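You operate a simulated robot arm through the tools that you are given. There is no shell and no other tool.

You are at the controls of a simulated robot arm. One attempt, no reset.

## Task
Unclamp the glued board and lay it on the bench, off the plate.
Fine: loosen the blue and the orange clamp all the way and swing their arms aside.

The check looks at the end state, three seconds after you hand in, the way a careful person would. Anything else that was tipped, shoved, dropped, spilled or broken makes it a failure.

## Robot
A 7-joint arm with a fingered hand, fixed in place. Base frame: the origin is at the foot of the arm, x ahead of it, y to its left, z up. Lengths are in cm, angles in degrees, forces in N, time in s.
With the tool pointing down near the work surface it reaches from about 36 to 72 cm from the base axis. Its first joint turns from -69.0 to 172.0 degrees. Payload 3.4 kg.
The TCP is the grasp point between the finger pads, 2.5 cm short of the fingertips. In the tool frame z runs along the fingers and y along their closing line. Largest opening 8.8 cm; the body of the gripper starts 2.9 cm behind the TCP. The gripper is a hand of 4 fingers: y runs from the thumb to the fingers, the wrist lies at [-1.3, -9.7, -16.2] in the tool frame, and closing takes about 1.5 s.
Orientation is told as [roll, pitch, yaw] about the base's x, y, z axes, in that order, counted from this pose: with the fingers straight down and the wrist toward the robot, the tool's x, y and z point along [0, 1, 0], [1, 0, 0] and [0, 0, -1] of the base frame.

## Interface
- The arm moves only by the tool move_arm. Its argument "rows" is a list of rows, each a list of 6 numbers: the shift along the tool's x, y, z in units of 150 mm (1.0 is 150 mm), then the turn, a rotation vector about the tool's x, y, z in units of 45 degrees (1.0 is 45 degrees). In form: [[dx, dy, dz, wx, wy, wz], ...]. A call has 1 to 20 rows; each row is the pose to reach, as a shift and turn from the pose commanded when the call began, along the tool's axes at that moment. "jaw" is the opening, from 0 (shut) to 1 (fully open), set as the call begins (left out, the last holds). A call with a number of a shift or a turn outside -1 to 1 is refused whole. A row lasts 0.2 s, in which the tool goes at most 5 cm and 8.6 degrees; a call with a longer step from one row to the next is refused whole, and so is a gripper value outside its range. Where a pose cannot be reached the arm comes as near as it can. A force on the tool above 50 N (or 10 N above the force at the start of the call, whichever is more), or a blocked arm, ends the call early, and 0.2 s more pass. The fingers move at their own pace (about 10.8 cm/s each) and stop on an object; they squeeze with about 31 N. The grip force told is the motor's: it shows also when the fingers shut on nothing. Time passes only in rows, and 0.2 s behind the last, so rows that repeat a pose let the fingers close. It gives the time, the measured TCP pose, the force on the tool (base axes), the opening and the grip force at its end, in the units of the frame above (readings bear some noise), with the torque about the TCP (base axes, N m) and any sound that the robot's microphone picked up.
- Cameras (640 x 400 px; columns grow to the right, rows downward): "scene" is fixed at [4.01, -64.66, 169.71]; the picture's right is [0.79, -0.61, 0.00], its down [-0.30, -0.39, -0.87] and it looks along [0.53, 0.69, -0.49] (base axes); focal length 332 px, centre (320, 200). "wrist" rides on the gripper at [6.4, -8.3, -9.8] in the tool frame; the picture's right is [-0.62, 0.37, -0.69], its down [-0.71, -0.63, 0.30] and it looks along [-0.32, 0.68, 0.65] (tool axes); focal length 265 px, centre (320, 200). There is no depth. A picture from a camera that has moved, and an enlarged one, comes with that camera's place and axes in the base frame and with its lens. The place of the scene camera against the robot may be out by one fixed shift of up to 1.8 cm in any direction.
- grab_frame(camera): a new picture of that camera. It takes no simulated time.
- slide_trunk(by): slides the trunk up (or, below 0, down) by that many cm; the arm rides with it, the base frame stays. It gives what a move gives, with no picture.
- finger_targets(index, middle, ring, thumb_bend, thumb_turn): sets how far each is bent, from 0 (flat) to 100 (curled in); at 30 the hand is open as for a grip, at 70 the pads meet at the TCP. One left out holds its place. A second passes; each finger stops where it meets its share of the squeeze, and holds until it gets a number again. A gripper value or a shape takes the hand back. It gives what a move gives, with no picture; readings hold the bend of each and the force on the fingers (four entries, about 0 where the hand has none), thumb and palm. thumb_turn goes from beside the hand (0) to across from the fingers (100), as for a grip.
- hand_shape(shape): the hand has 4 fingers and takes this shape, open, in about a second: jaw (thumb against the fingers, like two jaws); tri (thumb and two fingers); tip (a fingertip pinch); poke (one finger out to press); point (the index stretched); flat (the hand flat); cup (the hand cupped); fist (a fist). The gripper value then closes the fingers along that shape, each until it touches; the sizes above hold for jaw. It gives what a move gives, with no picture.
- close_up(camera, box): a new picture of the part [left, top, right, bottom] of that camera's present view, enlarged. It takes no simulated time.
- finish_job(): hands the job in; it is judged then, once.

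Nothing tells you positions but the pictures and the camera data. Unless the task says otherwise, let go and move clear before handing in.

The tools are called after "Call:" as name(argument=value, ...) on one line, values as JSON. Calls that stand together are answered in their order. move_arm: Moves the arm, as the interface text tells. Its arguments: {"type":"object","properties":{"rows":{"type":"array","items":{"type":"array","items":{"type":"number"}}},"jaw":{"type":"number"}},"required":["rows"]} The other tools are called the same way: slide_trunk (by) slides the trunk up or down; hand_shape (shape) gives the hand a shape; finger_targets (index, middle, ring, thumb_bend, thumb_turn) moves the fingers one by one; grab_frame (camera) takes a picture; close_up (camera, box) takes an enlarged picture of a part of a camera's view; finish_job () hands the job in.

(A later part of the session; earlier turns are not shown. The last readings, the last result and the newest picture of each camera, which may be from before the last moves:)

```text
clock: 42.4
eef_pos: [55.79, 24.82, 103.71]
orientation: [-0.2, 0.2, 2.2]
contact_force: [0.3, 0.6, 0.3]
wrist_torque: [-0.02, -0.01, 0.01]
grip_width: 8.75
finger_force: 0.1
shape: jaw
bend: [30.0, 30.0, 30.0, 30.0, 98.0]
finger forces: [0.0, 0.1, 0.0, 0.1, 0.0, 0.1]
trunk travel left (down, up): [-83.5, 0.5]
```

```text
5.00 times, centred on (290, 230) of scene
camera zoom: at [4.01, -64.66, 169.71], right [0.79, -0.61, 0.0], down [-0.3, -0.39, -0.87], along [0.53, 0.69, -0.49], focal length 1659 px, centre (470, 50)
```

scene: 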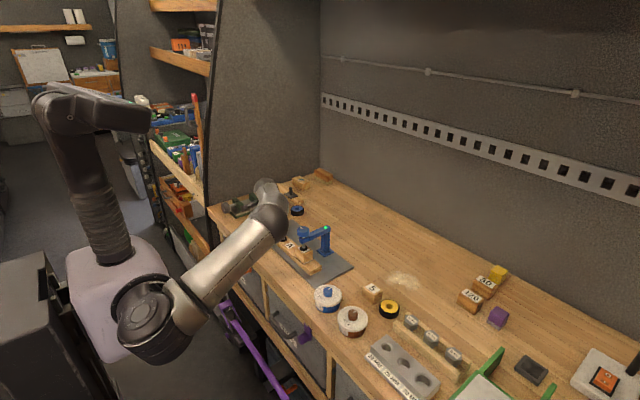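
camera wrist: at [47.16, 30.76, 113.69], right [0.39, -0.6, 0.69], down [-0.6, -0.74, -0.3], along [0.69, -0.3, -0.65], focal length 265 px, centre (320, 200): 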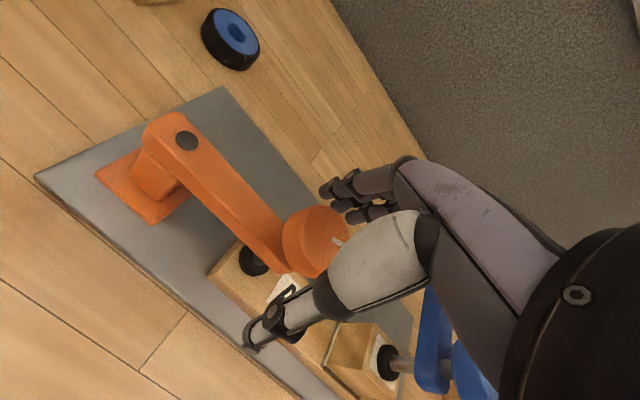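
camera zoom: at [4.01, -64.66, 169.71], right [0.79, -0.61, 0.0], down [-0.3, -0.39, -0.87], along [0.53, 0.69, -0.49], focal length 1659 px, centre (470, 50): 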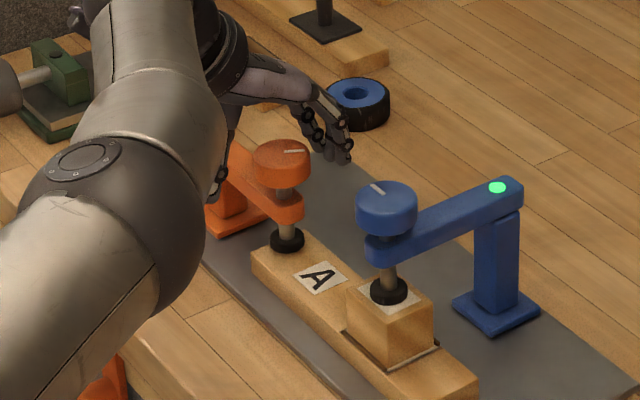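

The knob keeps rising, by about 0.15 cm per stroke. I'll carry on with several strokes, following it upward.

Call:
move_arm(rows=[[0, 0, 0, 0, 0, 0], [0, 0, 0, 0, 0, 0], [0, 0, 0, 0, 0, 0], [0, 0, 0, 0, 0, 0], [0, 0, 0, 0, 0, 0], [0, 0, 0, 0, 0, 0], [-0.01, 0, -0.002, 0, 0, -0.17], [-0.02, 0, -0.004, 0, 0, -0.34], [-0.03, 0, -0.006, 0, 0, -0.51], [-0.04, 0, -0.008, 0, 0, -0.68], [-0.05, 0, -0.01, 0, 0, -0.85], [-0.05, 0, -0.01, 0, 0, -1.0], [-0.05, 0, -0.01, 0, 0, -1.0]], jaw=0.0)

Call:
move_arm(rows=[[0, 0, 0, 0, 0, 0], [0, 0, 0, 0, 0, 0], [0, 0, 0, 0, 0, 0], [0.007, 0.007, 0, 0, 0, 0.17], [0.014, 0.014, 0, 0, 0, 0.34], [0.021, 0.021, 0, 0, 0, 0.51], [0.028, 0.028, 0, 0, 0, 0.68], [0.035, 0.035, 0, 0, 0, 0.85], [0.035, 0.035, 0, 0, 0, 1.0], [0.035, 0.035, 0, 0, 0, 1.0]], jaw=1.0)

Call:
close_up(camera="scene", box=[240, 190, 340, 270])

Call:
move_arm(rows=[[0, 0, 0, 0, 0, 0], [0, 0, 0, 0, 0, 0], [0, 0, 0, 0, 0, 0], [0, 0, 0, 0, 0, 0], [0, 0, 0, 0, 0, 0], [0, 0, 0, 0, 0, 0], [-0.01, 0, -0.002, 0, 0, -0.17], [-0.02, 0, -0.004, 0, 0, -0.34], [-0.03, 0, -0.006, 0, 0, -0.51], [-0.04, 0, -0.008, 0, 0, -0.68], [-0.05, 0, -0.01, 0, 0, -0.85], [-0.05, 0, -0.01, 0, 0, -1.0], [-0.05, 0, -0.01, 0, 0, -1.0]], jaw=0.0)

Call:
move_arm(rows=[[0, 0, 0, 0, 0, 0], [0, 0, 0, 0, 0, 0], [0, 0, 0, 0, 0, 0], [0.007, 0.007, 0, 0, 0, 0.17], [0.014, 0.014, 0, 0, 0, 0.34], [0.021, 0.021, 0, 0, 0, 0.51], [0.028, 0.028, 0, 0, 0, 0.68], [0.035, 0.035, 0, 0, 0, 0.85], [0.035, 0.035, 0, 0, 0, 1.0], [0.035, 0.035, 0, 0, 0, 1.0]], jaw=1.0)

Call:
close_up(camera="scene", box=[240, 190, 340, 270])

```text
clock: 45.2
eef_pos: [55.88, 23.96, 103.85]
orientation: [0.0, 0.3, 47.2]
contact_force: [2.9, -4.0, -2.8]
wrist_torque: [-0.09, -0.01, -0.29]
grip_width: 3.39
finger_force: 31.0
shape: jaw
bend: [74.0, 42.0, 46.0, 76.0, 97.0]
finger forces: [16.7, 9.3, 1.2, 0.0, 26.6, 0.0]
trunk travel left (down, up): [-83.5, 0.5]
```

```text
clock: 47.4
eef_pos: [55.74, 24.56, 103.91]
orientation: [-0.3, 0.1, 2.2]
contact_force: [-0.2, 0.1, -0.9]
wrist_torque: [-0.01, 0.0, 0.01]
grip_width: 8.77
finger_force: 0.2
shape: jaw
bend: [30.0, 30.0, 30.0, 30.0, 98.0]
finger forces: [0.1, 0.1, 0.1, 0.1, 0.0, 0.0]
trunk travel left (down, up): [-83.5, 0.5]
```

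```text
5.00 times, centred on (290, 230) of scene
camera zoom: at [4.01, -64.66, 169.71], right [0.79, -0.61, 0.0], down [-0.3, -0.39, -0.87], along [0.53, 0.69, -0.49], focal length 1659 px, centre (470, 50)
```

zoom: 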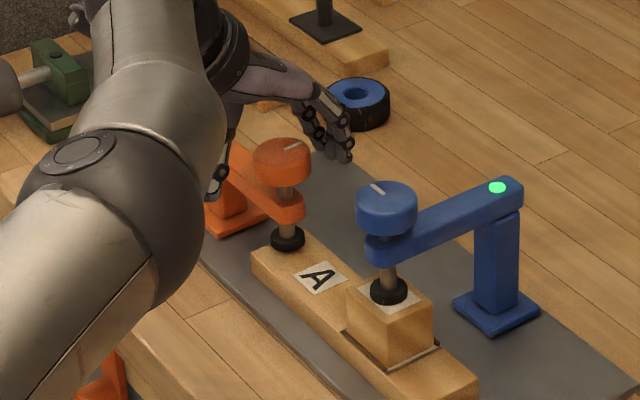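

```text
clock: 50.2
eef_pos: [55.63, 24.14, 103.94]
orientation: [0.0, 0.3, 47.4]
contact_force: [2.4, 1.3, -7.2]
wrist_torque: [0.0, -0.22, -0.22]
grip_width: 3.03
finger_force: 31.2
shape: jaw
bend: [74.0, 43.0, 45.0, 78.0, 94.0]
finger forces: [13.0, 9.0, 1.3, 0.0, 22.2, 0.0]
trunk travel left (down, up): [-83.5, 0.5]
```

```text
clock: 52.4
eef_pos: [55.66, 24.73, 104.02]
orientation: [-0.1, 0.2, 2.0]
contact_force: [0.2, -0.2, -0.6]
wrist_torque: [0.02, 0.01, 0.0]
grip_width: 8.77
finger_force: 0.1
shape: jaw
bend: [30.0, 30.0, 30.0, 30.0, 98.0]
finger forces: [0.1, 0.0, 0.0, 0.1, 0.0, 0.0]
trunk travel left (down, up): [-83.5, 0.5]
```

```text
5.00 times, centred on (290, 230) of scene
camera zoom: at [4.01, -64.66, 169.71], right [0.79, -0.61, 0.0], down [-0.3, -0.39, -0.87], along [0.53, 0.69, -0.49], focal length 1659 px, centre (470, 50)
```

zoom: 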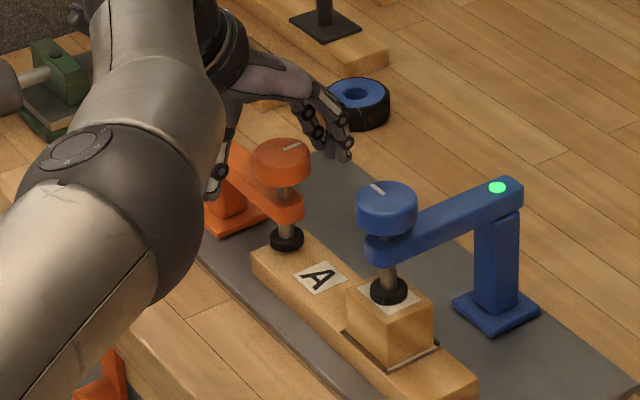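

The last stroke barely moved the mark, so either the screw is at its end or the grip slipped. I'll try one more stroke from slightly higher.

Call:
move_arm(rows=[[0, 0, -0.01, 0, 0, 0], [0, 0, -0.03, 0, 0, 0], [0, 0, -0.03, 0, 0, 0], [0, 0, -0.03, 0, 0, 0], [0, 0, -0.03, 0, 0, 0], [0, 0, -0.03, 0, 0, 0], [0, 0, -0.03, 0, 0, 0]], jaw=0.0)

Call:
close_up(camera="wrist", box=[180, 150, 420, 310])

Call:
move_arm(rows=[[-0.01, 0, -0.001, 0, 0, -0.17], [-0.02, 0, -0.002, 0, 0, -0.34], [-0.03, 0, -0.003, 0, 0, -0.51], [-0.04, 0, -0.004, 0, 0, -0.68], [-0.05, 0, -0.004, 0, 0, -0.85], [-0.05, 0, -0.004, 0, 0, -1.0], [-0.05, 0, -0.004, 0, 0, -1.0]])

Call:
close_up(camera="wrist", box=[180, 150, 420, 310])

```text
clock: 54.0
eef_pos: [55.68, 24.82, 104.55]
orientation: [-0.2, 0.3, 2.4]
contact_force: [-1.6, -0.7, -6.8]
wrist_torque: [-0.01, 0.08, -0.01]
grip_width: 3.3
finger_force: 31.3
shape: jaw
bend: [74.0, 41.0, 45.0, 74.0, 100.0]
finger forces: [14.2, 8.5, 2.4, 0.0, 26.8, 0.0]
trunk travel left (down, up): [-83.5, 0.5]
```

```text
2.50 times, centred on (300, 230) of wrist
camera zoom: at [47.19, 30.87, 114.34], right [0.4, -0.6, 0.69], down [-0.6, -0.74, -0.3], along [0.69, -0.3, -0.66], focal length 664 px, centre (370, 125)
```

zoom: 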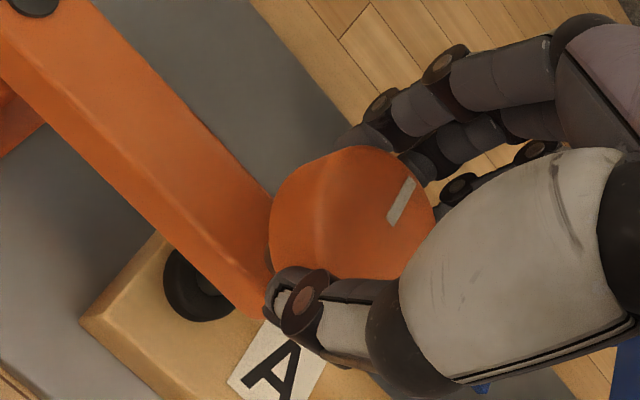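

```text
clock: 55.6
eef_pos: [55.79, 24.14, 104.46]
orientation: [0.2, 0.4, 47.4]
contact_force: [2.7, 2.1, -8.8]
wrist_torque: [-0.02, -0.18, -0.2]
grip_width: 2.91
finger_force: 31.4
shape: jaw
bend: [74.0, 43.0, 46.0, 77.0, 93.0]
finger forces: [13.3, 10.0, 1.1, 0.1, 22.6, 0.0]
trunk travel left (down, up): [-83.5, 0.5]
```

```text
2.50 times, centred on (300, 230) of wrist
camera zoom: at [45.47, 22.31, 114.38], right [0.71, -0.15, 0.69], down [0.1, -0.95, -0.3], along [0.7, 0.28, -0.66], focal length 664 px, centre (370, 125)
```

zoom: 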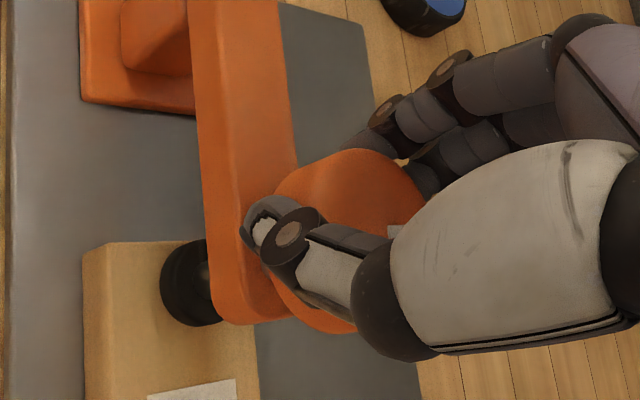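

I can't tell yet from this angle. I'll release, go back and compare the mark.

Call:
move_arm(rows=[[0, 0, 0, 0, 0, 0], [0, 0, 0, 0, 0, 0], [0, 0, 0, 0, 0, 0], [0.007, 0.007, 0, 0, 0, 0.17], [0.014, 0.014, 0, 0, 0, 0.34], [0.021, 0.021, 0, 0, 0, 0.51], [0.028, 0.028, 0, 0, 0, 0.68], [0.035, 0.035, 0, 0, 0, 0.85], [0.035, 0.035, 0, 0, 0, 1.0], [0.035, 0.035, 0, 0, 0, 1.0]], jaw=1.0)

Call:
close_up(camera="scene", box=[270, 200, 320, 250])

Call:
close_up(camera="wrist", box=[180, 150, 420, 310])

```text
clock: 57.8
eef_pos: [55.65, 24.76, 104.53]
orientation: [-0.2, 0.2, 2.1]
contact_force: [-0.7, 0.2, 0.5]
wrist_torque: [-0.01, 0.0, 0.02]
grip_width: 8.75
finger_force: 0.0
shape: jaw
bend: [30.0, 30.0, 30.0, 30.0, 98.0]
finger forces: [0.0, 0.0, 0.0, 0.0, 0.0, 0.0]
trunk travel left (down, up): [-83.5, 0.5]
```

```text
8.00 times, centred on (295, 225) of scene
camera zoom: at [4.01, -64.66, 169.71], right [0.79, -0.61, 0.0], down [-0.3, -0.39, -0.87], along [0.53, 0.69, -0.49], focal length 2654 px, centre (520, 0)
```

zoom: 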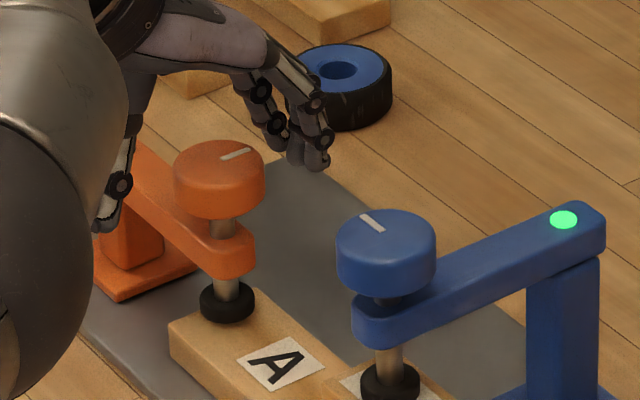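

```text
2.50 times, centred on (300, 230) of wrist
camera zoom: at [47.16, 30.79, 114.43], right [0.39, -0.6, 0.69], down [-0.6, -0.74, -0.3], along [0.69, -0.3, -0.66], focal length 664 px, centre (370, 125)
```

zoom: 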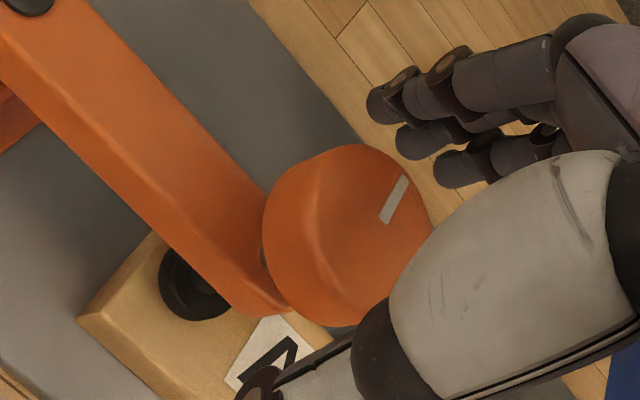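

The mark has not moved over two strokes, so the orange screw is at its end stop, fully loosened, with the pad lifted off the board. Next I'll grip the knob at yaw 47° and swing the arm toward the robot, around its pivot at about (56.7, 33).

Call:
move_arm(rows=[[-0.01, 0, 0, 0, 0, -0.17], [-0.02, 0, 0, 0, 0, -0.34], [-0.03, 0, 0, 0, 0, -0.51], [-0.04, 0, 0, 0, 0, -0.68], [-0.05, 0, 0, 0, 0, -0.85], [-0.05, 0, 0, 0, 0, -1.0], [-0.05, 0, 0, 0, 0, -1.0]])

Call:
move_arm(rows=[[0, 0, 0, 0, 0, 0], [0, 0, 0, 0, 0, 0], [0, 0, 0, 0, 0, 0], [0, 0, 0, 0, 0, 0], [0, 0, 0, 0, 0, 0], [0, 0, 0, 0, 0, 0], [0, 0, 0, 0, 0, 0]], jaw=0.0)

Call:
grab_frame(camera="wrist")

```text
clock: 59.4
eef_pos: [55.69, 24.05, 104.46]
orientation: [0.1, 0.2, 47.3]
contact_force: [0.2, -0.5, 0.7]
wrist_torque: [-0.01, 0.02, -0.01]
grip_width: 8.75
finger_force: 0.1
shape: jaw
bend: [30.0, 30.0, 30.0, 30.0, 98.0]
finger forces: [0.0, 0.0, 0.0, 0.0, 0.0, 0.0]
trunk travel left (down, up): [-83.5, 0.5]
```

```text
clock: 61.0
eef_pos: [55.73, 23.96, 104.51]
orientation: [0.0, 0.3, 47.3]
contact_force: [-1.8, -1.6, -0.9]
wrist_torque: [-0.01, 0.05, -0.02]
grip_width: 3.38
finger_force: 31.1
shape: jaw
bend: [74.0, 41.0, 46.0, 75.0, 100.0]
finger forces: [14.1, 8.9, 1.9, 0.0, 25.8, 0.1]
trunk travel left (down, up): [-83.5, 0.5]
```

```text
taken
camera wrist: at [45.36, 22.21, 114.49], right [0.71, -0.15, 0.69], down [0.1, -0.95, -0.3], along [0.7, 0.28, -0.66], focal length 265 px, centre (320, 200)
```

wrist: 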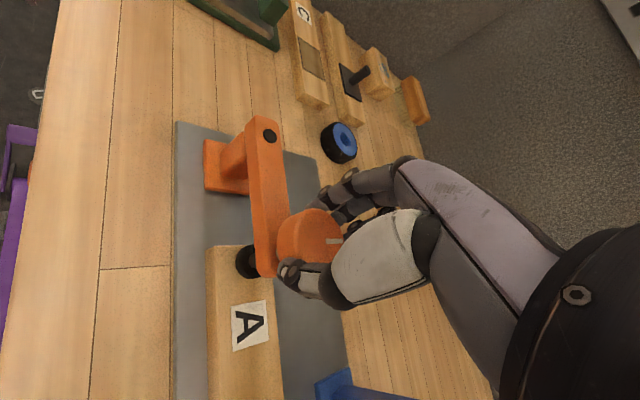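

The knob is held with almost no side force. I'll start the swing with the first part of the arc.

Call:
move_arm(rows=[[0.042, -0.029, 0, 0, 0, 0.051], [0.084, -0.058, 0, 0, 0, 0.102], [0.13, -0.08, 0, 0, 0, 0.153], [0.178, -0.102, 0, 0, 0, 0.204], [0.228, -0.116, 0, 0, 0, 0.255], [0.278, -0.129, 0, 0, 0, 0.307]])

Call:
grab_frame(camera="wrist")

Call:
grab_frame(camera="scene")

```text
clock: 62.4
eef_pos: [51.29, 25.66, 104.32]
orientation: [0.1, 0.4, 33.5]
contact_force: [2.1, 4.9, 0.1]
wrist_torque: [0.1, -0.05, 0.21]
grip_width: 2.13
finger_force: 31.4
shape: jaw
bend: [76.0, 52.0, 30.0, 86.0, 100.0]
finger forces: [0.0, 0.0, 4.7, 0.0, 0.1, 0.0]
trunk travel left (down, up): [-83.5, 0.5]
```

```text
taken
camera wrist: at [40.91, 26.35, 114.31], right [0.65, -0.31, 0.69], down [-0.13, -0.94, -0.3], along [0.74, 0.1, -0.66], focal length 265 px, centre (320, 200)
```

wrist: 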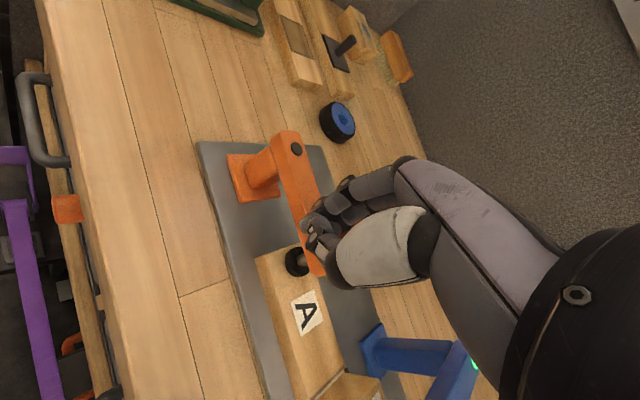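

```text
taken
```

scene: 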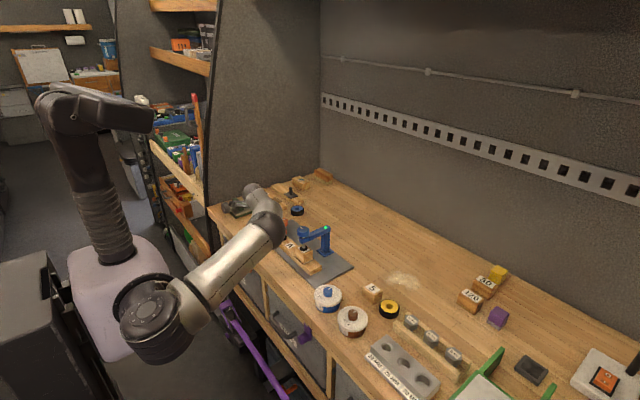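

The fingers slipped off the knob and the arm hardly moved. I'll lift clear and look.

Call:
move_arm(rows=[[0, 0, -0.1, 0, 0, 0], [0, 0, -0.2, 0, 0, 0], [0, 0, -0.33, 0, 0, 0], [0, 0, -0.45, 0, 0, 0], [0, 0, -0.45, 0, 0, 0]])

Call:
move_arm(rows=[[0, -0.1, 0, 0, 0, 0], [0, -0.1, 0, 0, 0, 0], [0, -0.1, 0, 0, 0, 0]], jaw=1.0)

Call:
grab_frame(camera="wrist")

Call:
close_up(camera="scene", box=[240, 190, 340, 270])

```text
clock: 63.6
eef_pos: [51.3, 25.41, 111.15]
orientation: [0.0, 0.2, 33.5]
contact_force: [0.4, 0.5, 0.1]
wrist_torque: [-0.01, 0.01, -0.04]
grip_width: 2.12
finger_force: 31.6
shape: jaw
bend: [75.0, 52.0, 46.0, 86.0, 100.0]
finger forces: [0.0, 0.1, 0.0, 0.1, 0.0, 0.0]
trunk travel left (down, up): [-83.5, 0.5]
```

```text
clock: 64.4
eef_pos: [50.13, 24.55, 111.2]
orientation: [0.0, 0.2, 33.6]
contact_force: [-0.5, -0.8, -0.2]
wrist_torque: [-0.03, 0.01, 0.0]
grip_width: 8.77
finger_force: 0.1
shape: jaw
bend: [30.0, 30.0, 30.0, 30.0, 98.0]
finger forces: [0.0, 0.0, 0.0, 0.0, 0.0, 0.0]
trunk travel left (down, up): [-83.5, 0.5]
```

```text
taken
camera wrist: at [39.67, 25.33, 121.16], right [0.65, -0.31, 0.69], down [-0.13, -0.94, -0.3], along [0.75, 0.1, -0.66], focal length 265 px, centre (320, 200)
```

wrist: 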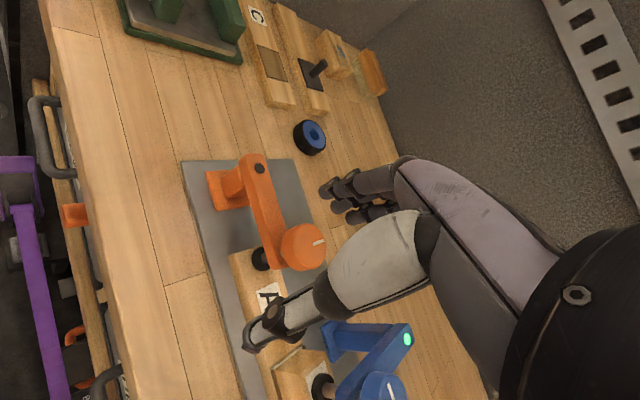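

```text
5.00 times, centred on (290, 230) of scene
camera zoom: at [4.01, -64.66, 169.71], right [0.79, -0.61, 0.0], down [-0.3, -0.39, -0.87], along [0.53, 0.69, -0.49], focal length 1659 px, centre (470, 50)
```

zoom: 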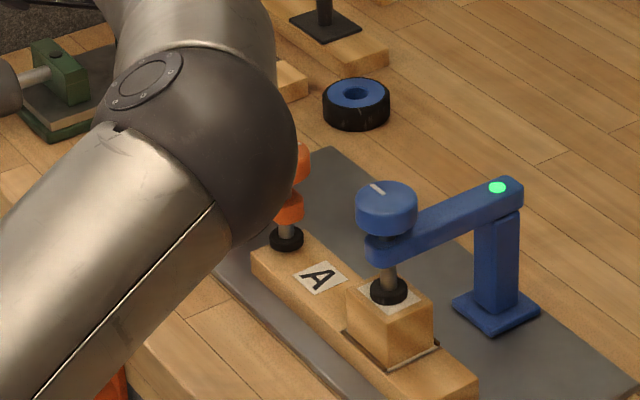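

Nothing else was disturbed and the orange arm is still over the board. I'll straddle the arm itself with the open hand, between knob and pivot, and push it aside that way.

Call:
move_arm(rows=[[0.02, 0.15, 0.05, 0, 0, 0.06], [0.04, 0.32, 0.12, 0, 0, 0.12], [0.06, 0.487, 0.2, 0, 0, 0.19], [0.06, 0.487, 0.22, 0, 0, 0.19]])

Call:
grab_frame(camera="wrist")

Call:
grab_frame(camera="scene")

```text
clock: 65.4
eef_pos: [55.06, 28.05, 108.92]
orientation: [-0.1, 0.2, 26.2]
contact_force: [-0.1, -0.2, -0.3]
wrist_torque: [-0.01, 0.0, -0.02]
grip_width: 8.76
finger_force: 0.0
shape: jaw
bend: [30.0, 30.0, 30.0, 30.0, 98.0]
finger forces: [0.0, 0.1, 0.0, 0.0, 0.0, 0.0]
out of reach, approached as far as the arm can: row 3, 4
trunk travel left (down, up): [-83.5, 0.5]
```

```text
taken
camera wrist: at [44.78, 30.15, 118.81], right [0.61, -0.39, 0.69], down [-0.25, -0.92, -0.3], along [0.76, 0.01, -0.66], focal length 265 px, centre (320, 200)
```

wrist: 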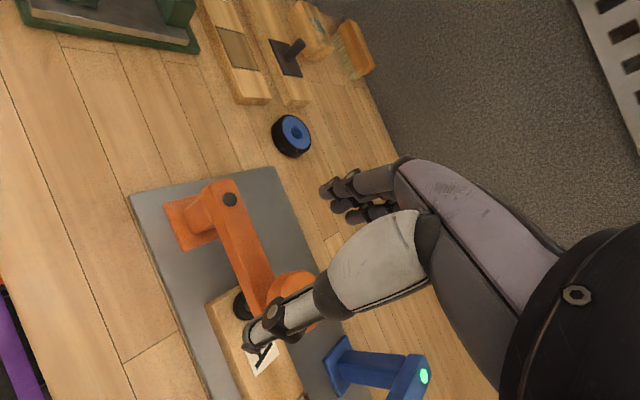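

```text
taken
```

scene: 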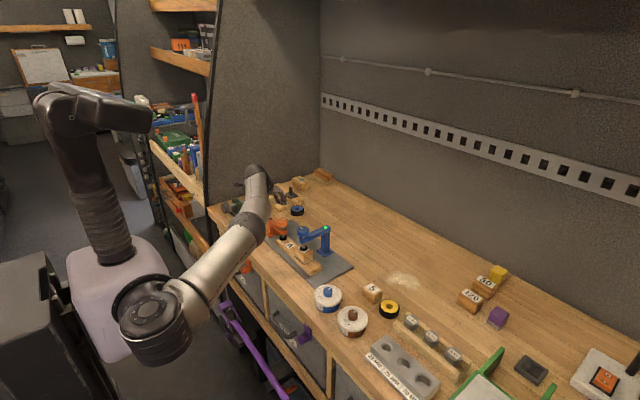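

The hand is above the arm, between knob and pivot. I'll turn to yaw 12° and descend so the thumb and fingers straddle the arm.

Call:
move_arm(rows=[[0.0, 0.0, 0.0, 0, 0, 0.15], [0.0, 0.02, 0.0, 0, 0, 0.31], [0.02, 0.03, 0.0, 0, 0, 0.31], [0.02, 0.03, 0.15, 0, 0, 0.31], [0.02, 0.03, 0.3, 0, 0, 0.31], [0.02, 0.03, 0.42, 0, 0, 0.31], [0.02, 0.03, 0.42, 0, 0, 0.31]])

Call:
grab_frame(camera="wrist")

Call:
close_up(camera="scene", box=[240, 170, 340, 260])

```text
clock: 67.0
eef_pos: [55.79, 25.89, 103.66]
orientation: [-0.2, 0.1, 11.0]
contact_force: [-0.3, 0.0, -0.9]
wrist_torque: [0.0, 0.01, -0.02]
grip_width: 8.75
finger_force: 0.1
shape: jaw
bend: [30.0, 30.0, 30.0, 30.0, 98.0]
finger forces: [0.0, 0.1, 0.0, 0.1, 0.0, 0.0]
out of reach, approached as far as the arm can: row 1, 2, 3, 4, 5, 6, 7
trunk travel left (down, up): [-83.5, 0.5]
```

```text
taken
camera wrist: at [46.42, 30.67, 113.49], right [0.48, -0.54, 0.69], down [-0.48, -0.82, -0.3], along [0.73, -0.19, -0.66], focal length 265 px, centre (320, 200)
```

wrist: 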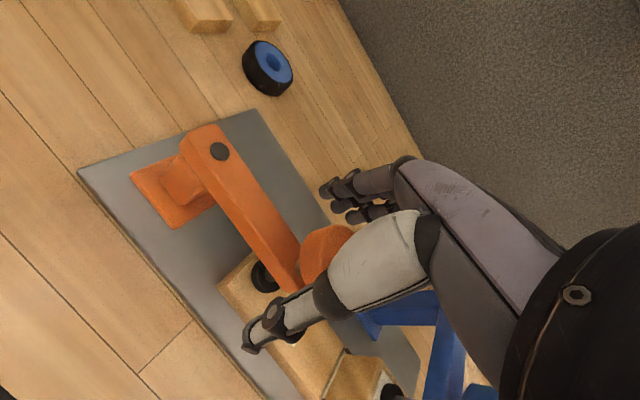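

```text
4.44 times, centred on (290, 215) of scene
camera zoom: at [4.01, -64.66, 169.71], right [0.79, -0.61, 0.0], down [-0.3, -0.39, -0.87], along [0.53, 0.69, -0.49], focal length 1475 px, centre (453, 133)
```

zoom: 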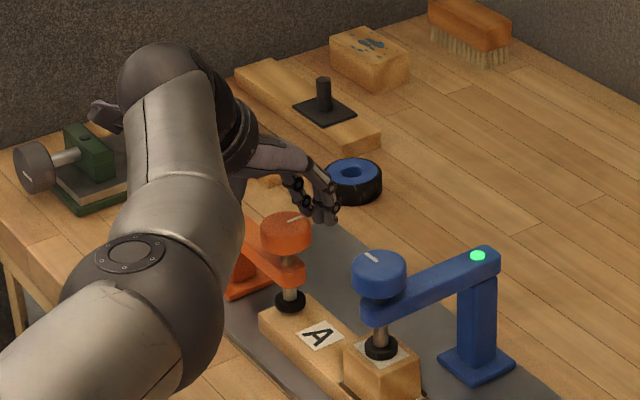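

Within this yaw the arm can't reach that far left. I'll instead close the hand into a peg, go to the robot side of the knob, and push the clamp arm away from the robot, which stays within reach.

Call:
move_arm(rows=[[0, 0, -0.15, 0, 0, 0], [0, 0, -0.36, 0, 0, 0], [0, -0.2, -0.36, 0, 0, 0.08], [-0.018, -0.431, -0.36, 0, 0, 0.155], [-0.018, -0.431, -0.36, 0, 0, 0.155]])

Call:
move_arm(rows=[[0, 0, 0, 0, 0, 0], [0, 0, 0, 0, 0, 0], [0, 0, 0, 0, 0, 0], [0, 0, 0, 0, 0, 0], [0, 0, 0, 0, 0, 0], [0, 0, 0, 0, 0, 0], [0, 0, 0.15, 0, 0, 0], [0, 0, 0.3, 0, 0, 0], [0, 0, 0.45, 0, 0, 0], [0, 0, 0.45, 0, 0, 0]], jaw=0.0)

Call:
grab_frame(camera="wrist")

Call:
close_up(camera="scene", box=[240, 170, 340, 260])

```text
clock: 68.2
eef_pos: [49.37, 24.37, 109.0]
orientation: [-0.2, 0.1, 3.9]
contact_force: [0.0, -0.4, -0.1]
wrist_torque: [-0.01, -0.02, -0.02]
grip_width: 8.79
finger_force: 0.0
shape: jaw
bend: [30.0, 30.0, 30.0, 30.0, 98.0]
finger forces: [0.0, 0.0, 0.0, 0.1, 0.0, 0.1]
trunk travel left (down, up): [-83.5, 0.5]
```

```text
clock: 70.4
eef_pos: [49.19, 24.35, 102.37]
orientation: [-0.2, 0.2, 4.0]
contact_force: [-0.1, 0.8, 0.4]
wrist_torque: [-0.01, 0.01, 0.02]
grip_width: 0.0
finger_force: 30.7
shape: jaw
bend: [70.0, 70.0, 70.0, 41.0, 100.0]
finger forces: [0.0, 0.0, 0.0, 0.1, 0.1, 0.0]
trunk travel left (down, up): [-83.5, 0.5]
```

```text
taken
camera wrist: at [40.57, 30.09, 112.3], right [0.41, -0.59, 0.69], down [-0.58, -0.76, -0.3], along [0.7, -0.28, -0.66], focal length 265 px, centre (320, 200)
```

wrist: 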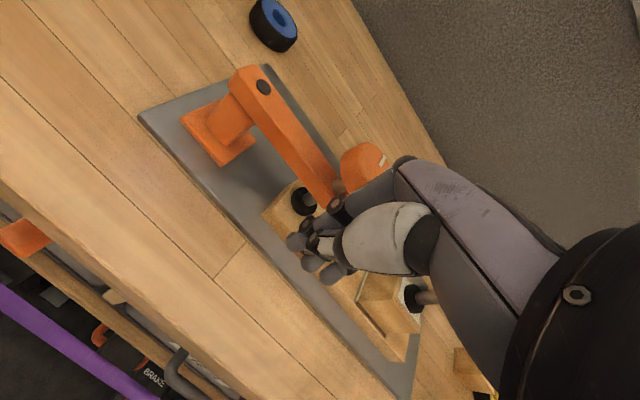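

```text
4.44 times, centred on (290, 215) of scene
camera zoom: at [4.01, -64.66, 169.71], right [0.79, -0.61, 0.0], down [-0.3, -0.39, -0.87], along [0.53, 0.69, -0.49], focal length 1475 px, centre (453, 133)
```

zoom: 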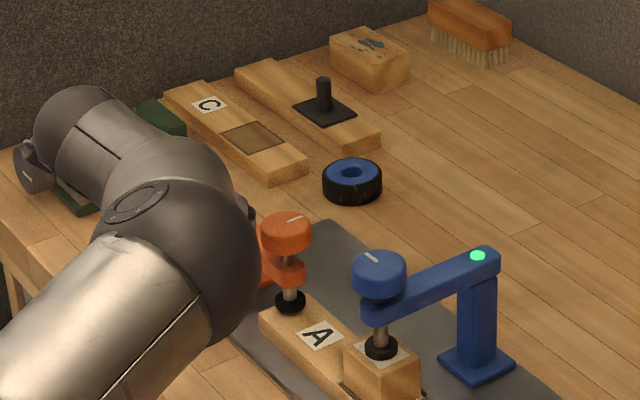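

The closed hand is on the robot side of the orange knob. I'll push in small steps away from the robot, watching the force.

Call:
move_arm(rows=[[0, 0.05, 0, 0, 0, 0], [0, 0.1, 0, 0, 0, 0], [0, 0.15, 0, 0, 0, 0], [0, 0.17, 0, 0, 0, 0], [0, 0.17, 0, 0, 0, 0]])

Call:
move_arm(rows=[[0, 0.02, 0, 0, 0, 0], [0, 0.04, 0, 0, 0, 0], [0, 0.06, 0, 0, 0, 0], [0, 0.08, 0, 0, 0, 0], [0, 0.08, 0, 0, 0, 0]])

Call:
grab_frame(camera="wrist")

```text
clock: 71.6
eef_pos: [51.72, 24.51, 102.51]
orientation: [-0.2, 0.1, 3.9]
contact_force: [-3.0, -1.4, -0.3]
wrist_torque: [0.02, -0.03, -0.06]
grip_width: 0.03
finger_force: 31.1
shape: jaw
bend: [70.0, 70.0, 70.0, 41.0, 100.0]
finger forces: [0.0, 3.5, 0.0, 0.0, 0.0, 0.0]
trunk travel left (down, up): [-83.5, 0.5]
```

```text
clock: 72.8
eef_pos: [53.01, 24.52, 102.39]
orientation: [-0.2, 0.3, 4.1]
contact_force: [-1.1, -0.2, 1.2]
wrist_torque: [0.0, -0.1, -0.03]
grip_width: 0.0
finger_force: 31.0
shape: jaw
bend: [70.0, 70.0, 70.0, 46.0, 100.0]
finger forces: [0.0, 2.0, 0.1, 0.0, 0.0, 0.1]
trunk travel left (down, up): [-83.5, 0.5]
```

```text
taken
camera wrist: at [44.33, 30.36, 112.34], right [0.41, -0.59, 0.69], down [-0.58, -0.76, -0.3], along [0.7, -0.28, -0.65], focal length 265 px, centre (320, 200)
```

wrist: 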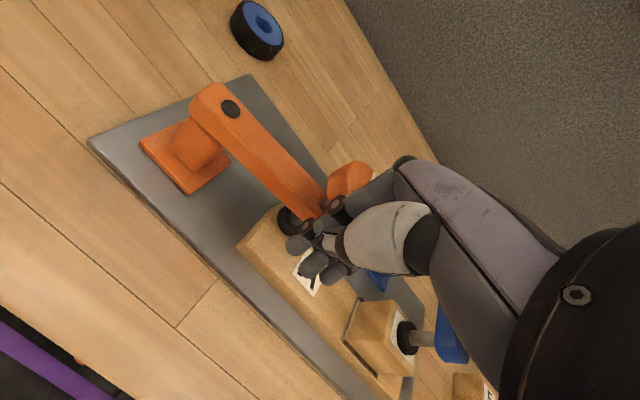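

Contact is made with only a few newtons, and the arm seems to be yielding. I'll continue along the arc.

Call:
move_arm(rows=[[0, 0.025, 0, 0, 0, -0.03], [0, 0.05, 0, 0, 0, -0.06], [0, 0.075, 0, 0, 0, -0.1], [0, 0.1, 0, 0, 0, -0.14], [0, 0.125, 0, 0, 0, -0.18], [0, 0.125, 0, 0, 0, -0.18]])

Call:
grab_frame(camera="wrist")

Call:
close_up(camera="scene", box=[240, 170, 340, 260])

```text
clock: 74.2
eef_pos: [55.02, 24.71, 102.44]
orientation: [-0.1, 0.2, 12.1]
contact_force: [-1.4, -1.0, -0.9]
wrist_torque: [0.0, -0.01, 0.0]
grip_width: 0.0
finger_force: 31.4
shape: jaw
bend: [70.0, 70.0, 70.0, 46.0, 100.0]
finger forces: [0.1, 1.1, 0.0, 0.0, 0.0, 0.0]
trunk travel left (down, up): [-83.5, 0.5]
```

```text
taken
camera wrist: at [45.51, 29.17, 112.33], right [0.49, -0.53, 0.69], down [-0.47, -0.83, -0.3], along [0.73, -0.18, -0.66], focal length 265 px, centre (320, 200)
```

wrist: 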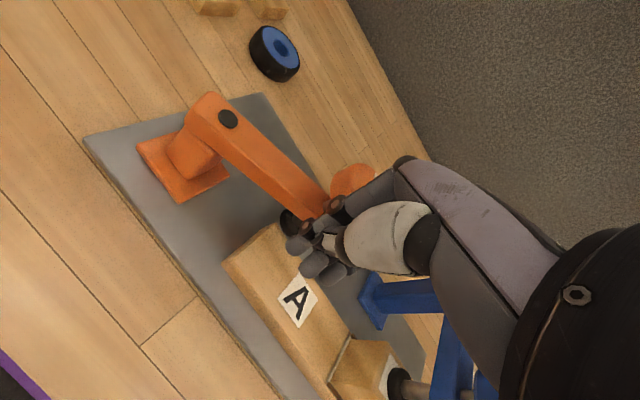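

```text
4.44 times, centred on (290, 215) of scene
camera zoom: at [4.01, -64.66, 169.71], right [0.79, -0.61, 0.0], down [-0.3, -0.39, -0.87], along [0.53, 0.69, -0.49], focal length 1475 px, centre (453, 133)
```

zoom: 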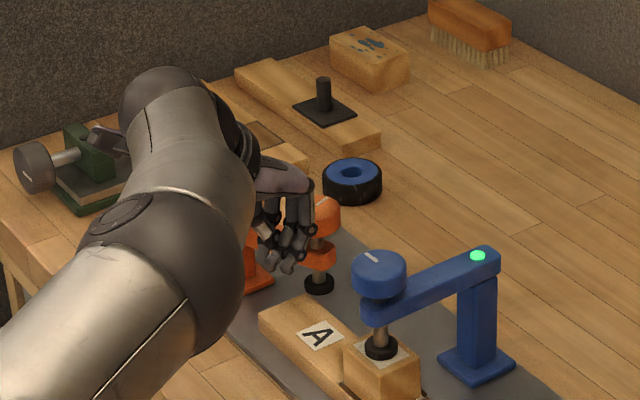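

The orange arm is swinging away from the robot and its pad is clear of the board. I'll continue the arc.

Call:
move_arm(rows=[[-0.008, 0.035, 0, 0, 0, -0.07], [-0.016, 0.07, 0, 0, 0, -0.14], [-0.024, 0.105, 0, 0, 0, -0.21], [-0.032, 0.14, 0, 0, 0, -0.28], [-0.04, 0.175, 0, 0, 0, -0.35], [-0.048, 0.21, 0, 0, 0, -0.42], [-0.056, 0.245, 0, 0, 0, -0.49], [-0.066, 0.278, 0, 0, 0, -0.55], [-0.066, 0.278, 0, 0, 0, -0.55]])

Call:
grab_frame(camera="wrist")

Call:
close_up(camera="scene", box=[240, 170, 340, 260])

```text
clock: 76.2
eef_pos: [59.21, 24.65, 102.33]
orientation: [0.1, 0.2, 36.8]
contact_force: [0.2, -0.2, 0.6]
wrist_torque: [0.01, 0.01, -0.02]
grip_width: 0.01
finger_force: 31.0
shape: jaw
bend: [70.0, 70.0, 70.0, 46.0, 100.0]
finger forces: [0.1, 1.1, 0.0, 0.1, 0.2, 0.0]
trunk travel left (down, up): [-83.5, 0.5]
```

```text
taken
camera wrist: at [48.73, 24.76, 112.29], right [0.67, -0.27, 0.69], down [-0.08, -0.95, -0.3], along [0.74, 0.15, -0.66], focal length 265 px, centre (320, 200)
```

wrist: 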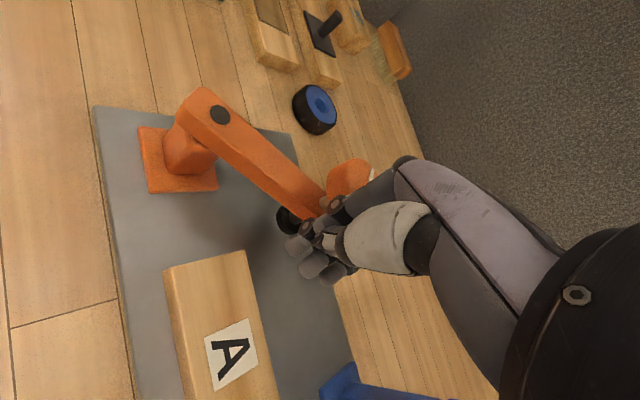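

```text
4.44 times, centred on (290, 215) of scene
camera zoom: at [4.01, -64.66, 169.71], right [0.79, -0.61, 0.0], down [-0.3, -0.39, -0.87], along [0.53, 0.69, -0.49], focal length 1475 px, centre (453, 133)
```

zoom: 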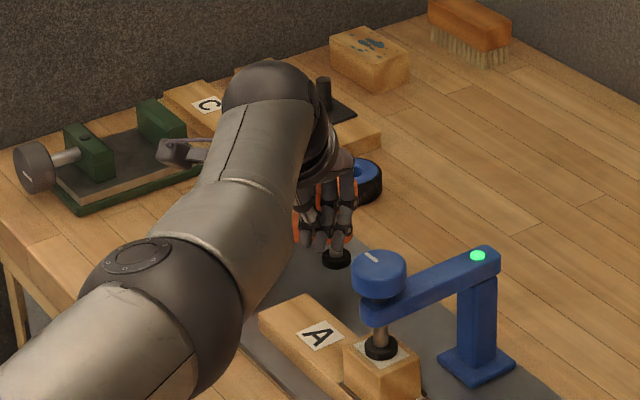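

I'll push further so the arm ends well aside, around 75–80° from its first position.

Call:
move_arm(rows=[[-0.008, 0.04, 0, 0, 0, -0.05], [-0.014, 0.08, 0, 0, 0, -0.1], [-0.018, 0.12, 0, 0, 0, -0.15], [-0.02, 0.16, 0, 0, 0, -0.2], [-0.02, 0.2, 0, 0, 0, -0.25], [-0.018, 0.24, 0, 0, 0, -0.29], [-0.017, 0.262, 0, 0, 0, -0.29], [-0.017, 0.262, 0, 0, 0, -0.29]])

Call:
grab_frame(camera="wrist")

```text
clock: 78.0
eef_pos: [57.63, 22.55, 101.13]
orientation: [0.1, 0.3, 49.9]
contact_force: [-0.1, 0.5, 0.3]
wrist_torque: [0.01, 0.0, -0.04]
grip_width: 0.02
finger_force: 31.4
shape: jaw
bend: [70.0, 70.0, 70.0, 46.0, 100.0]
finger forces: [0.0, 0.1, 0.0, 0.0, 0.0, 0.0]
out of reach, approached as far as the arm can: row 2, 3, 4, 5, 6, 7, 8
trunk travel left (down, up): [-83.5, 0.5]
```

```text
taken
camera wrist: at [47.42, 20.24, 111.07], right [0.71, -0.12, 0.69], down [0.14, -0.94, -0.3], along [0.69, 0.31, -0.66], focal length 265 px, centre (320, 200)
```

wrist: 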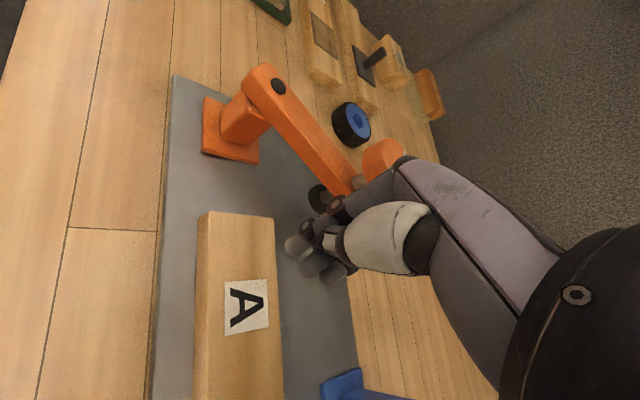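

The large yaw was out of reach there. I'll go back to a yaw near 28° and push diagonally with it.

Call:
move_arm(rows=[[0, 0.0, -0.03, 0, 0, 0.15], [0, 0.03, -0.06, 0, 0, 0.3], [0, 0.07, -0.08, 0, 0, 0.45], [0.001, 0.125, -0.08, 0, 0, 0.48], [0.001, 0.125, -0.08, 0, 0, 0.48]])

Call:
move_arm(rows=[[0.01, 0.05, 0, 0, 0, 0], [0.03, 0.1, 0, 0, 0, 0], [0.06, 0.15, 0, 0, 0, 0], [0.09, 0.19, 0, 0, 0, 0], [0.12, 0.23, 0, 0, 0, 0], [0.12, 0.23, 0, 0, 0, 0]])

Call:
grab_frame(camera="wrist")

```text
clock: 79.2
eef_pos: [58.69, 23.71, 102.64]
orientation: [-0.2, 0.2, 28.3]
contact_force: [0.6, -0.5, -0.8]
wrist_torque: [0.01, 0.02, 0.0]
grip_width: 0.0
finger_force: 31.3
shape: jaw
bend: [70.0, 70.0, 70.0, 46.0, 100.0]
finger forces: [0.0, 0.0, 0.0, 0.0, 0.0, 0.0]
trunk travel left (down, up): [-83.5, 0.5]
```

```text
clock: 80.6
eef_pos: [59.65, 24.81, 102.5]
orientation: [-0.1, 0.3, 28.3]
contact_force: [-0.1, -0.5, -0.5]
wrist_torque: [0.0, -0.01, 0.02]
grip_width: 0.01
finger_force: 30.9
shape: jaw
bend: [70.0, 70.0, 70.0, 46.0, 100.0]
finger forces: [0.1, 0.0, 0.0, 0.0, 0.0, 0.0]
out of reach, approached as far as the arm can: row 3, 4, 5, 6
trunk travel left (down, up): [-83.5, 0.5]
```

```text
taken
camera wrist: at [49.29, 26.46, 112.45], right [0.62, -0.37, 0.69], down [-0.22, -0.93, -0.3], along [0.75, 0.04, -0.66], focal length 265 px, centre (320, 200)
```

wrist: 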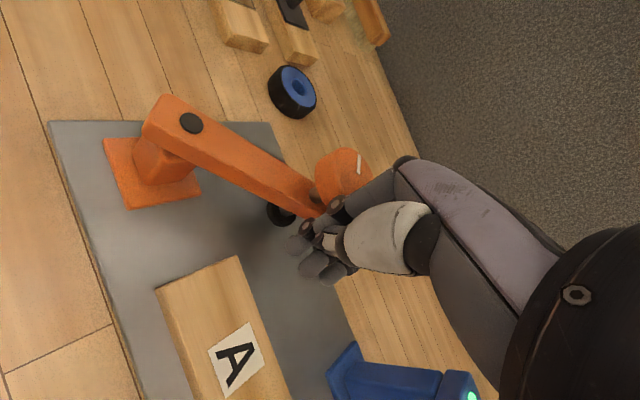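

The reach ends here with a vertical hand. Tilting the fingers outward gives several more centimetres, so I'll tilt 25–30° and keep pushing.

Call:
move_arm(rows=[[0, -0.02, 0, -0.15, 0, 0], [0, -0.02, 0, -0.3, 0, 0], [0, -0.02, 0, -0.45, 0, 0], [0, -0.02, 0, -0.6, 0, 0], [0, -0.02, 0, -0.6, 0, 0]])

Call:
grab_frame(camera="wrist")

Call:
grab_frame(camera="scene")

```text
clock: 81.8
eef_pos: [59.27, 24.69, 102.68]
orientation: [-0.2, -26.8, 28.3]
contact_force: [0.9, 0.3, 0.1]
wrist_torque: [-0.01, -0.03, 0.0]
grip_width: 0.01
finger_force: 31.5
shape: jaw
bend: [70.0, 70.0, 70.0, 46.0, 100.0]
finger forces: [0.1, 0.0, 0.0, 0.1, 0.0, 0.0]
trunk travel left (down, up): [-83.5, 0.5]
```

```text
taken
camera wrist: at [45.89, 24.66, 107.69], right [0.31, -0.54, 0.79], down [-0.04, -0.83, -0.55], along [0.95, 0.14, -0.27], focal length 265 px, centre (320, 200)
```

wrist: 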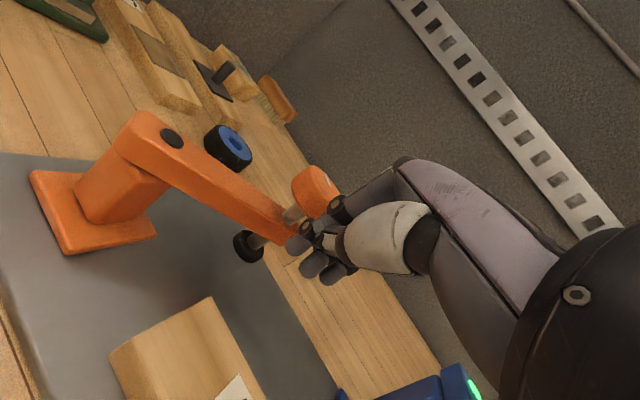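

```text
taken
```

scene: 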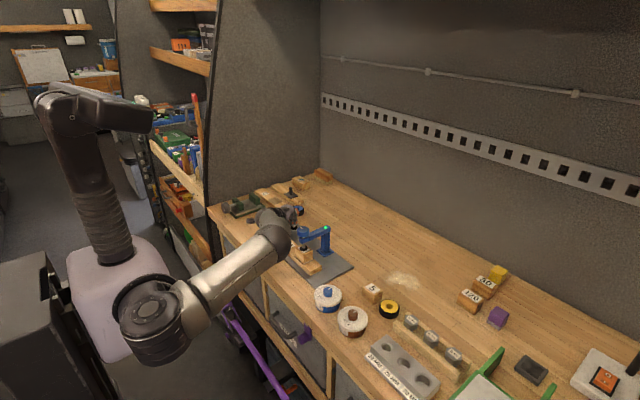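

With the tilt there is plenty of reach. I'll push the arm further around its pivot.

Call:
move_arm(rows=[[0.013, 0.03, 0.03, 0, 0, 0], [0.026, 0.06, 0.055, 0, 0, 0], [0.042, 0.09, 0.08, 0, 0, 0], [0.058, 0.115, 0.105, 0, 0, 0], [0.075, 0.14, 0.125, 0, 0, 0], [0.092, 0.165, 0.145, 0, 0, 0], [0.109, 0.19, 0.165, 0, 0, 0], [0.126, 0.212, 0.181, 0, 0, 0], [0.126, 0.212, 0.181, 0, 0, 0]])

Call:
grab_frame(camera="wrist")

```text
clock: 83.8
eef_pos: [61.86, 28.36, 101.65]
orientation: [-0.2, -26.8, 28.3]
contact_force: [-0.5, -0.5, 0.1]
wrist_torque: [-0.03, -0.01, -0.02]
grip_width: 0.0
finger_force: 30.9
shape: jaw
bend: [70.0, 70.0, 70.0, 46.0, 100.0]
finger forces: [0.1, 1.0, 0.0, 0.1, 0.0, 0.1]
trunk travel left (down, up): [-83.5, 0.5]
```

```text
taken
camera wrist: at [48.47, 28.28, 106.78], right [0.31, -0.54, 0.79], down [-0.04, -0.83, -0.55], along [0.95, 0.14, -0.28], focal length 265 px, centre (320, 200)
```

wrist: 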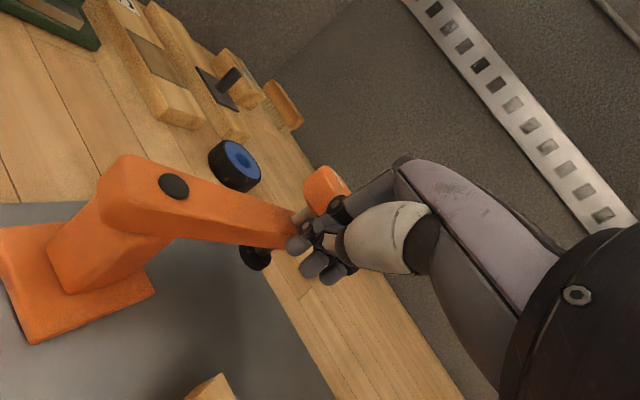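

The arm is now about 70° aside. One more small push, then I'll back off.

Call:
move_arm(rows=[[0.02, 0.016, 0.008, 0, 0, 0], [0.04, 0.033, 0.016, 0, 0, 0], [0.06, 0.05, 0.025, 0, 0, 0], [0.081, 0.066, 0.033, 0, 0, 0], [0.081, 0.066, 0.033, 0, 0, 0]])

Call:
move_arm(rows=[[-0.1, -0.15, -0.05, 0, 0, 0], [-0.2, -0.3, -0.1, 0.15, 0, 0], [-0.25, -0.4, -0.25, 0.3, 0, 0], [-0.25, -0.4, -0.4, 0.45, 0, 0], [-0.25, -0.4, -0.5, 0.6, 0, 0], [-0.25, -0.4, -0.5, 0.6, 0, 0]])

Call:
grab_frame(camera="wrist")

Call:
close_up(camera="scene", box=[240, 170, 340, 260])

```text
clock: 85.0
eef_pos: [62.26, 29.45, 101.52]
orientation: [-0.1, -26.8, 28.4]
contact_force: [-0.8, 0.0, -0.1]
wrist_torque: [0.01, -0.01, -0.01]
grip_width: 0.0
finger_force: 30.6
shape: jaw
bend: [70.0, 70.0, 70.0, 46.0, 100.0]
finger forces: [0.0, 0.0, 0.0, 0.0, 0.0, 0.1]
out of reach, approached as far as the arm can: row 4, 5
trunk travel left (down, up): [-83.5, 0.5]
```

```text
clock: 86.4
eef_pos: [56.18, 21.92, 105.83]
orientation: [-0.1, 0.3, 28.4]
contact_force: [0.6, -0.6, 0.2]
wrist_torque: [0.01, -0.01, -0.03]
grip_width: 0.0
finger_force: 31.1
shape: jaw
bend: [70.0, 70.0, 70.0, 47.0, 100.0]
finger forces: [0.1, 0.1, 0.1, 0.0, 0.1, 0.0]
trunk travel left (down, up): [-83.5, 0.5]
```

```text
taken
camera wrist: at [45.88, 23.72, 115.72], right [0.62, -0.37, 0.69], down [-0.22, -0.93, -0.3], along [0.75, 0.04, -0.66], focal length 265 px, centre (320, 200)
```

wrist: 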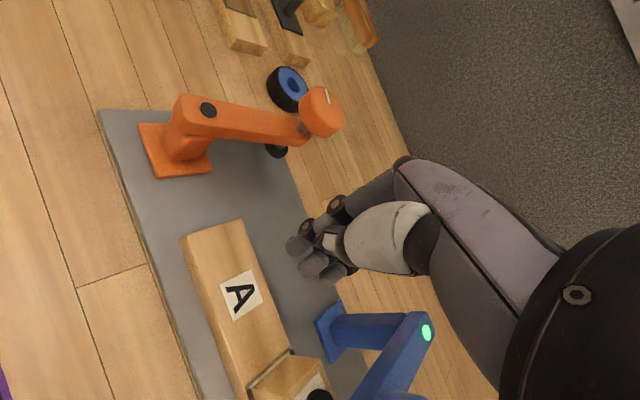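

```text
4.44 times, centred on (290, 215) of scene
camera zoom: at [4.01, -64.66, 169.71], right [0.79, -0.61, 0.0], down [-0.3, -0.39, -0.87], along [0.53, 0.69, -0.49], focal length 1475 px, centre (453, 133)
```

zoom: 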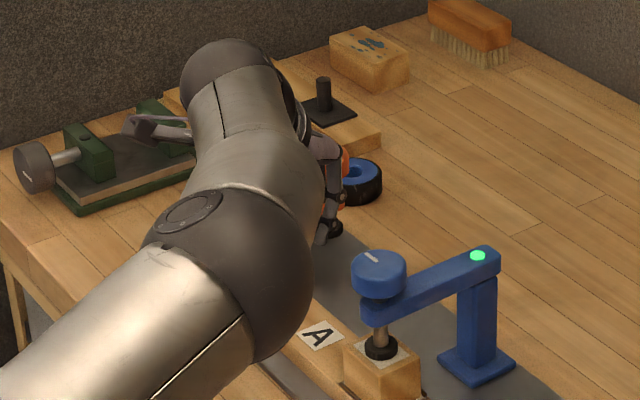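

The orange arm is about 85° aside, well clear of the board. Next is the blue clamp: I'll rise, open the hand and move above its knob.

Call:
move_arm(rows=[[0, 0, -0.2, 0, 0, 0], [0, 0, -0.42, 0, 0, 0], [-0.15, -0.08, -0.42, 0, 0, 0.15], [-0.31, -0.17, -0.42, 0, 0, 0.31], [-0.47, -0.25, -0.42, 0, 0, 0.47], [-0.622, -0.336, -0.42, 0, 0, 0.63], [-0.622, -0.336, -0.42, 0, 0, 0.63]], jaw=1.0)

Call:
grab_frame(camera="wrist")

Call:
close_up(camera="scene", box=[260, 180, 360, 280])

```text
clock: 88.0
eef_pos: [56.25, 11.39, 112.23]
orientation: [-0.2, 0.2, -0.2]
contact_force: [0.1, -0.7, 0.3]
wrist_torque: [-0.02, 0.0, -0.01]
grip_width: 8.78
finger_force: 0.1
shape: jaw
bend: [30.0, 30.0, 30.0, 30.0, 98.0]
finger forces: [0.0, 0.1, 0.0, 0.0, 0.1, 0.1]
trunk travel left (down, up): [-83.5, 0.5]
```

```text
taken
camera wrist: at [48.04, 17.95, 122.09], right [0.37, -0.62, 0.69], down [-0.63, -0.71, -0.3], along [0.68, -0.33, -0.65], focal length 265 px, centre (320, 200)
```

wrist: 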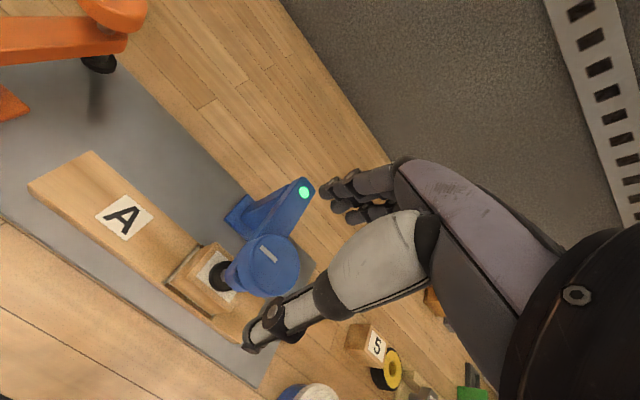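

```text
4.00 times, centred on (310, 230) of scene
camera zoom: at [4.01, -64.66, 169.71], right [0.79, -0.61, 0.0], down [-0.3, -0.39, -0.87], along [0.53, 0.69, -0.49], focal length 1327 px, centre (360, 80)
```

zoom: 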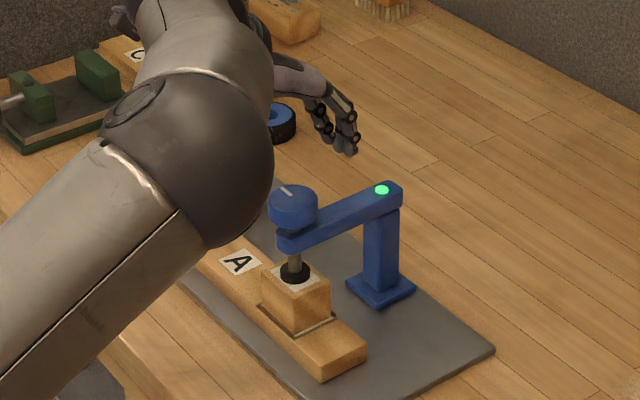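

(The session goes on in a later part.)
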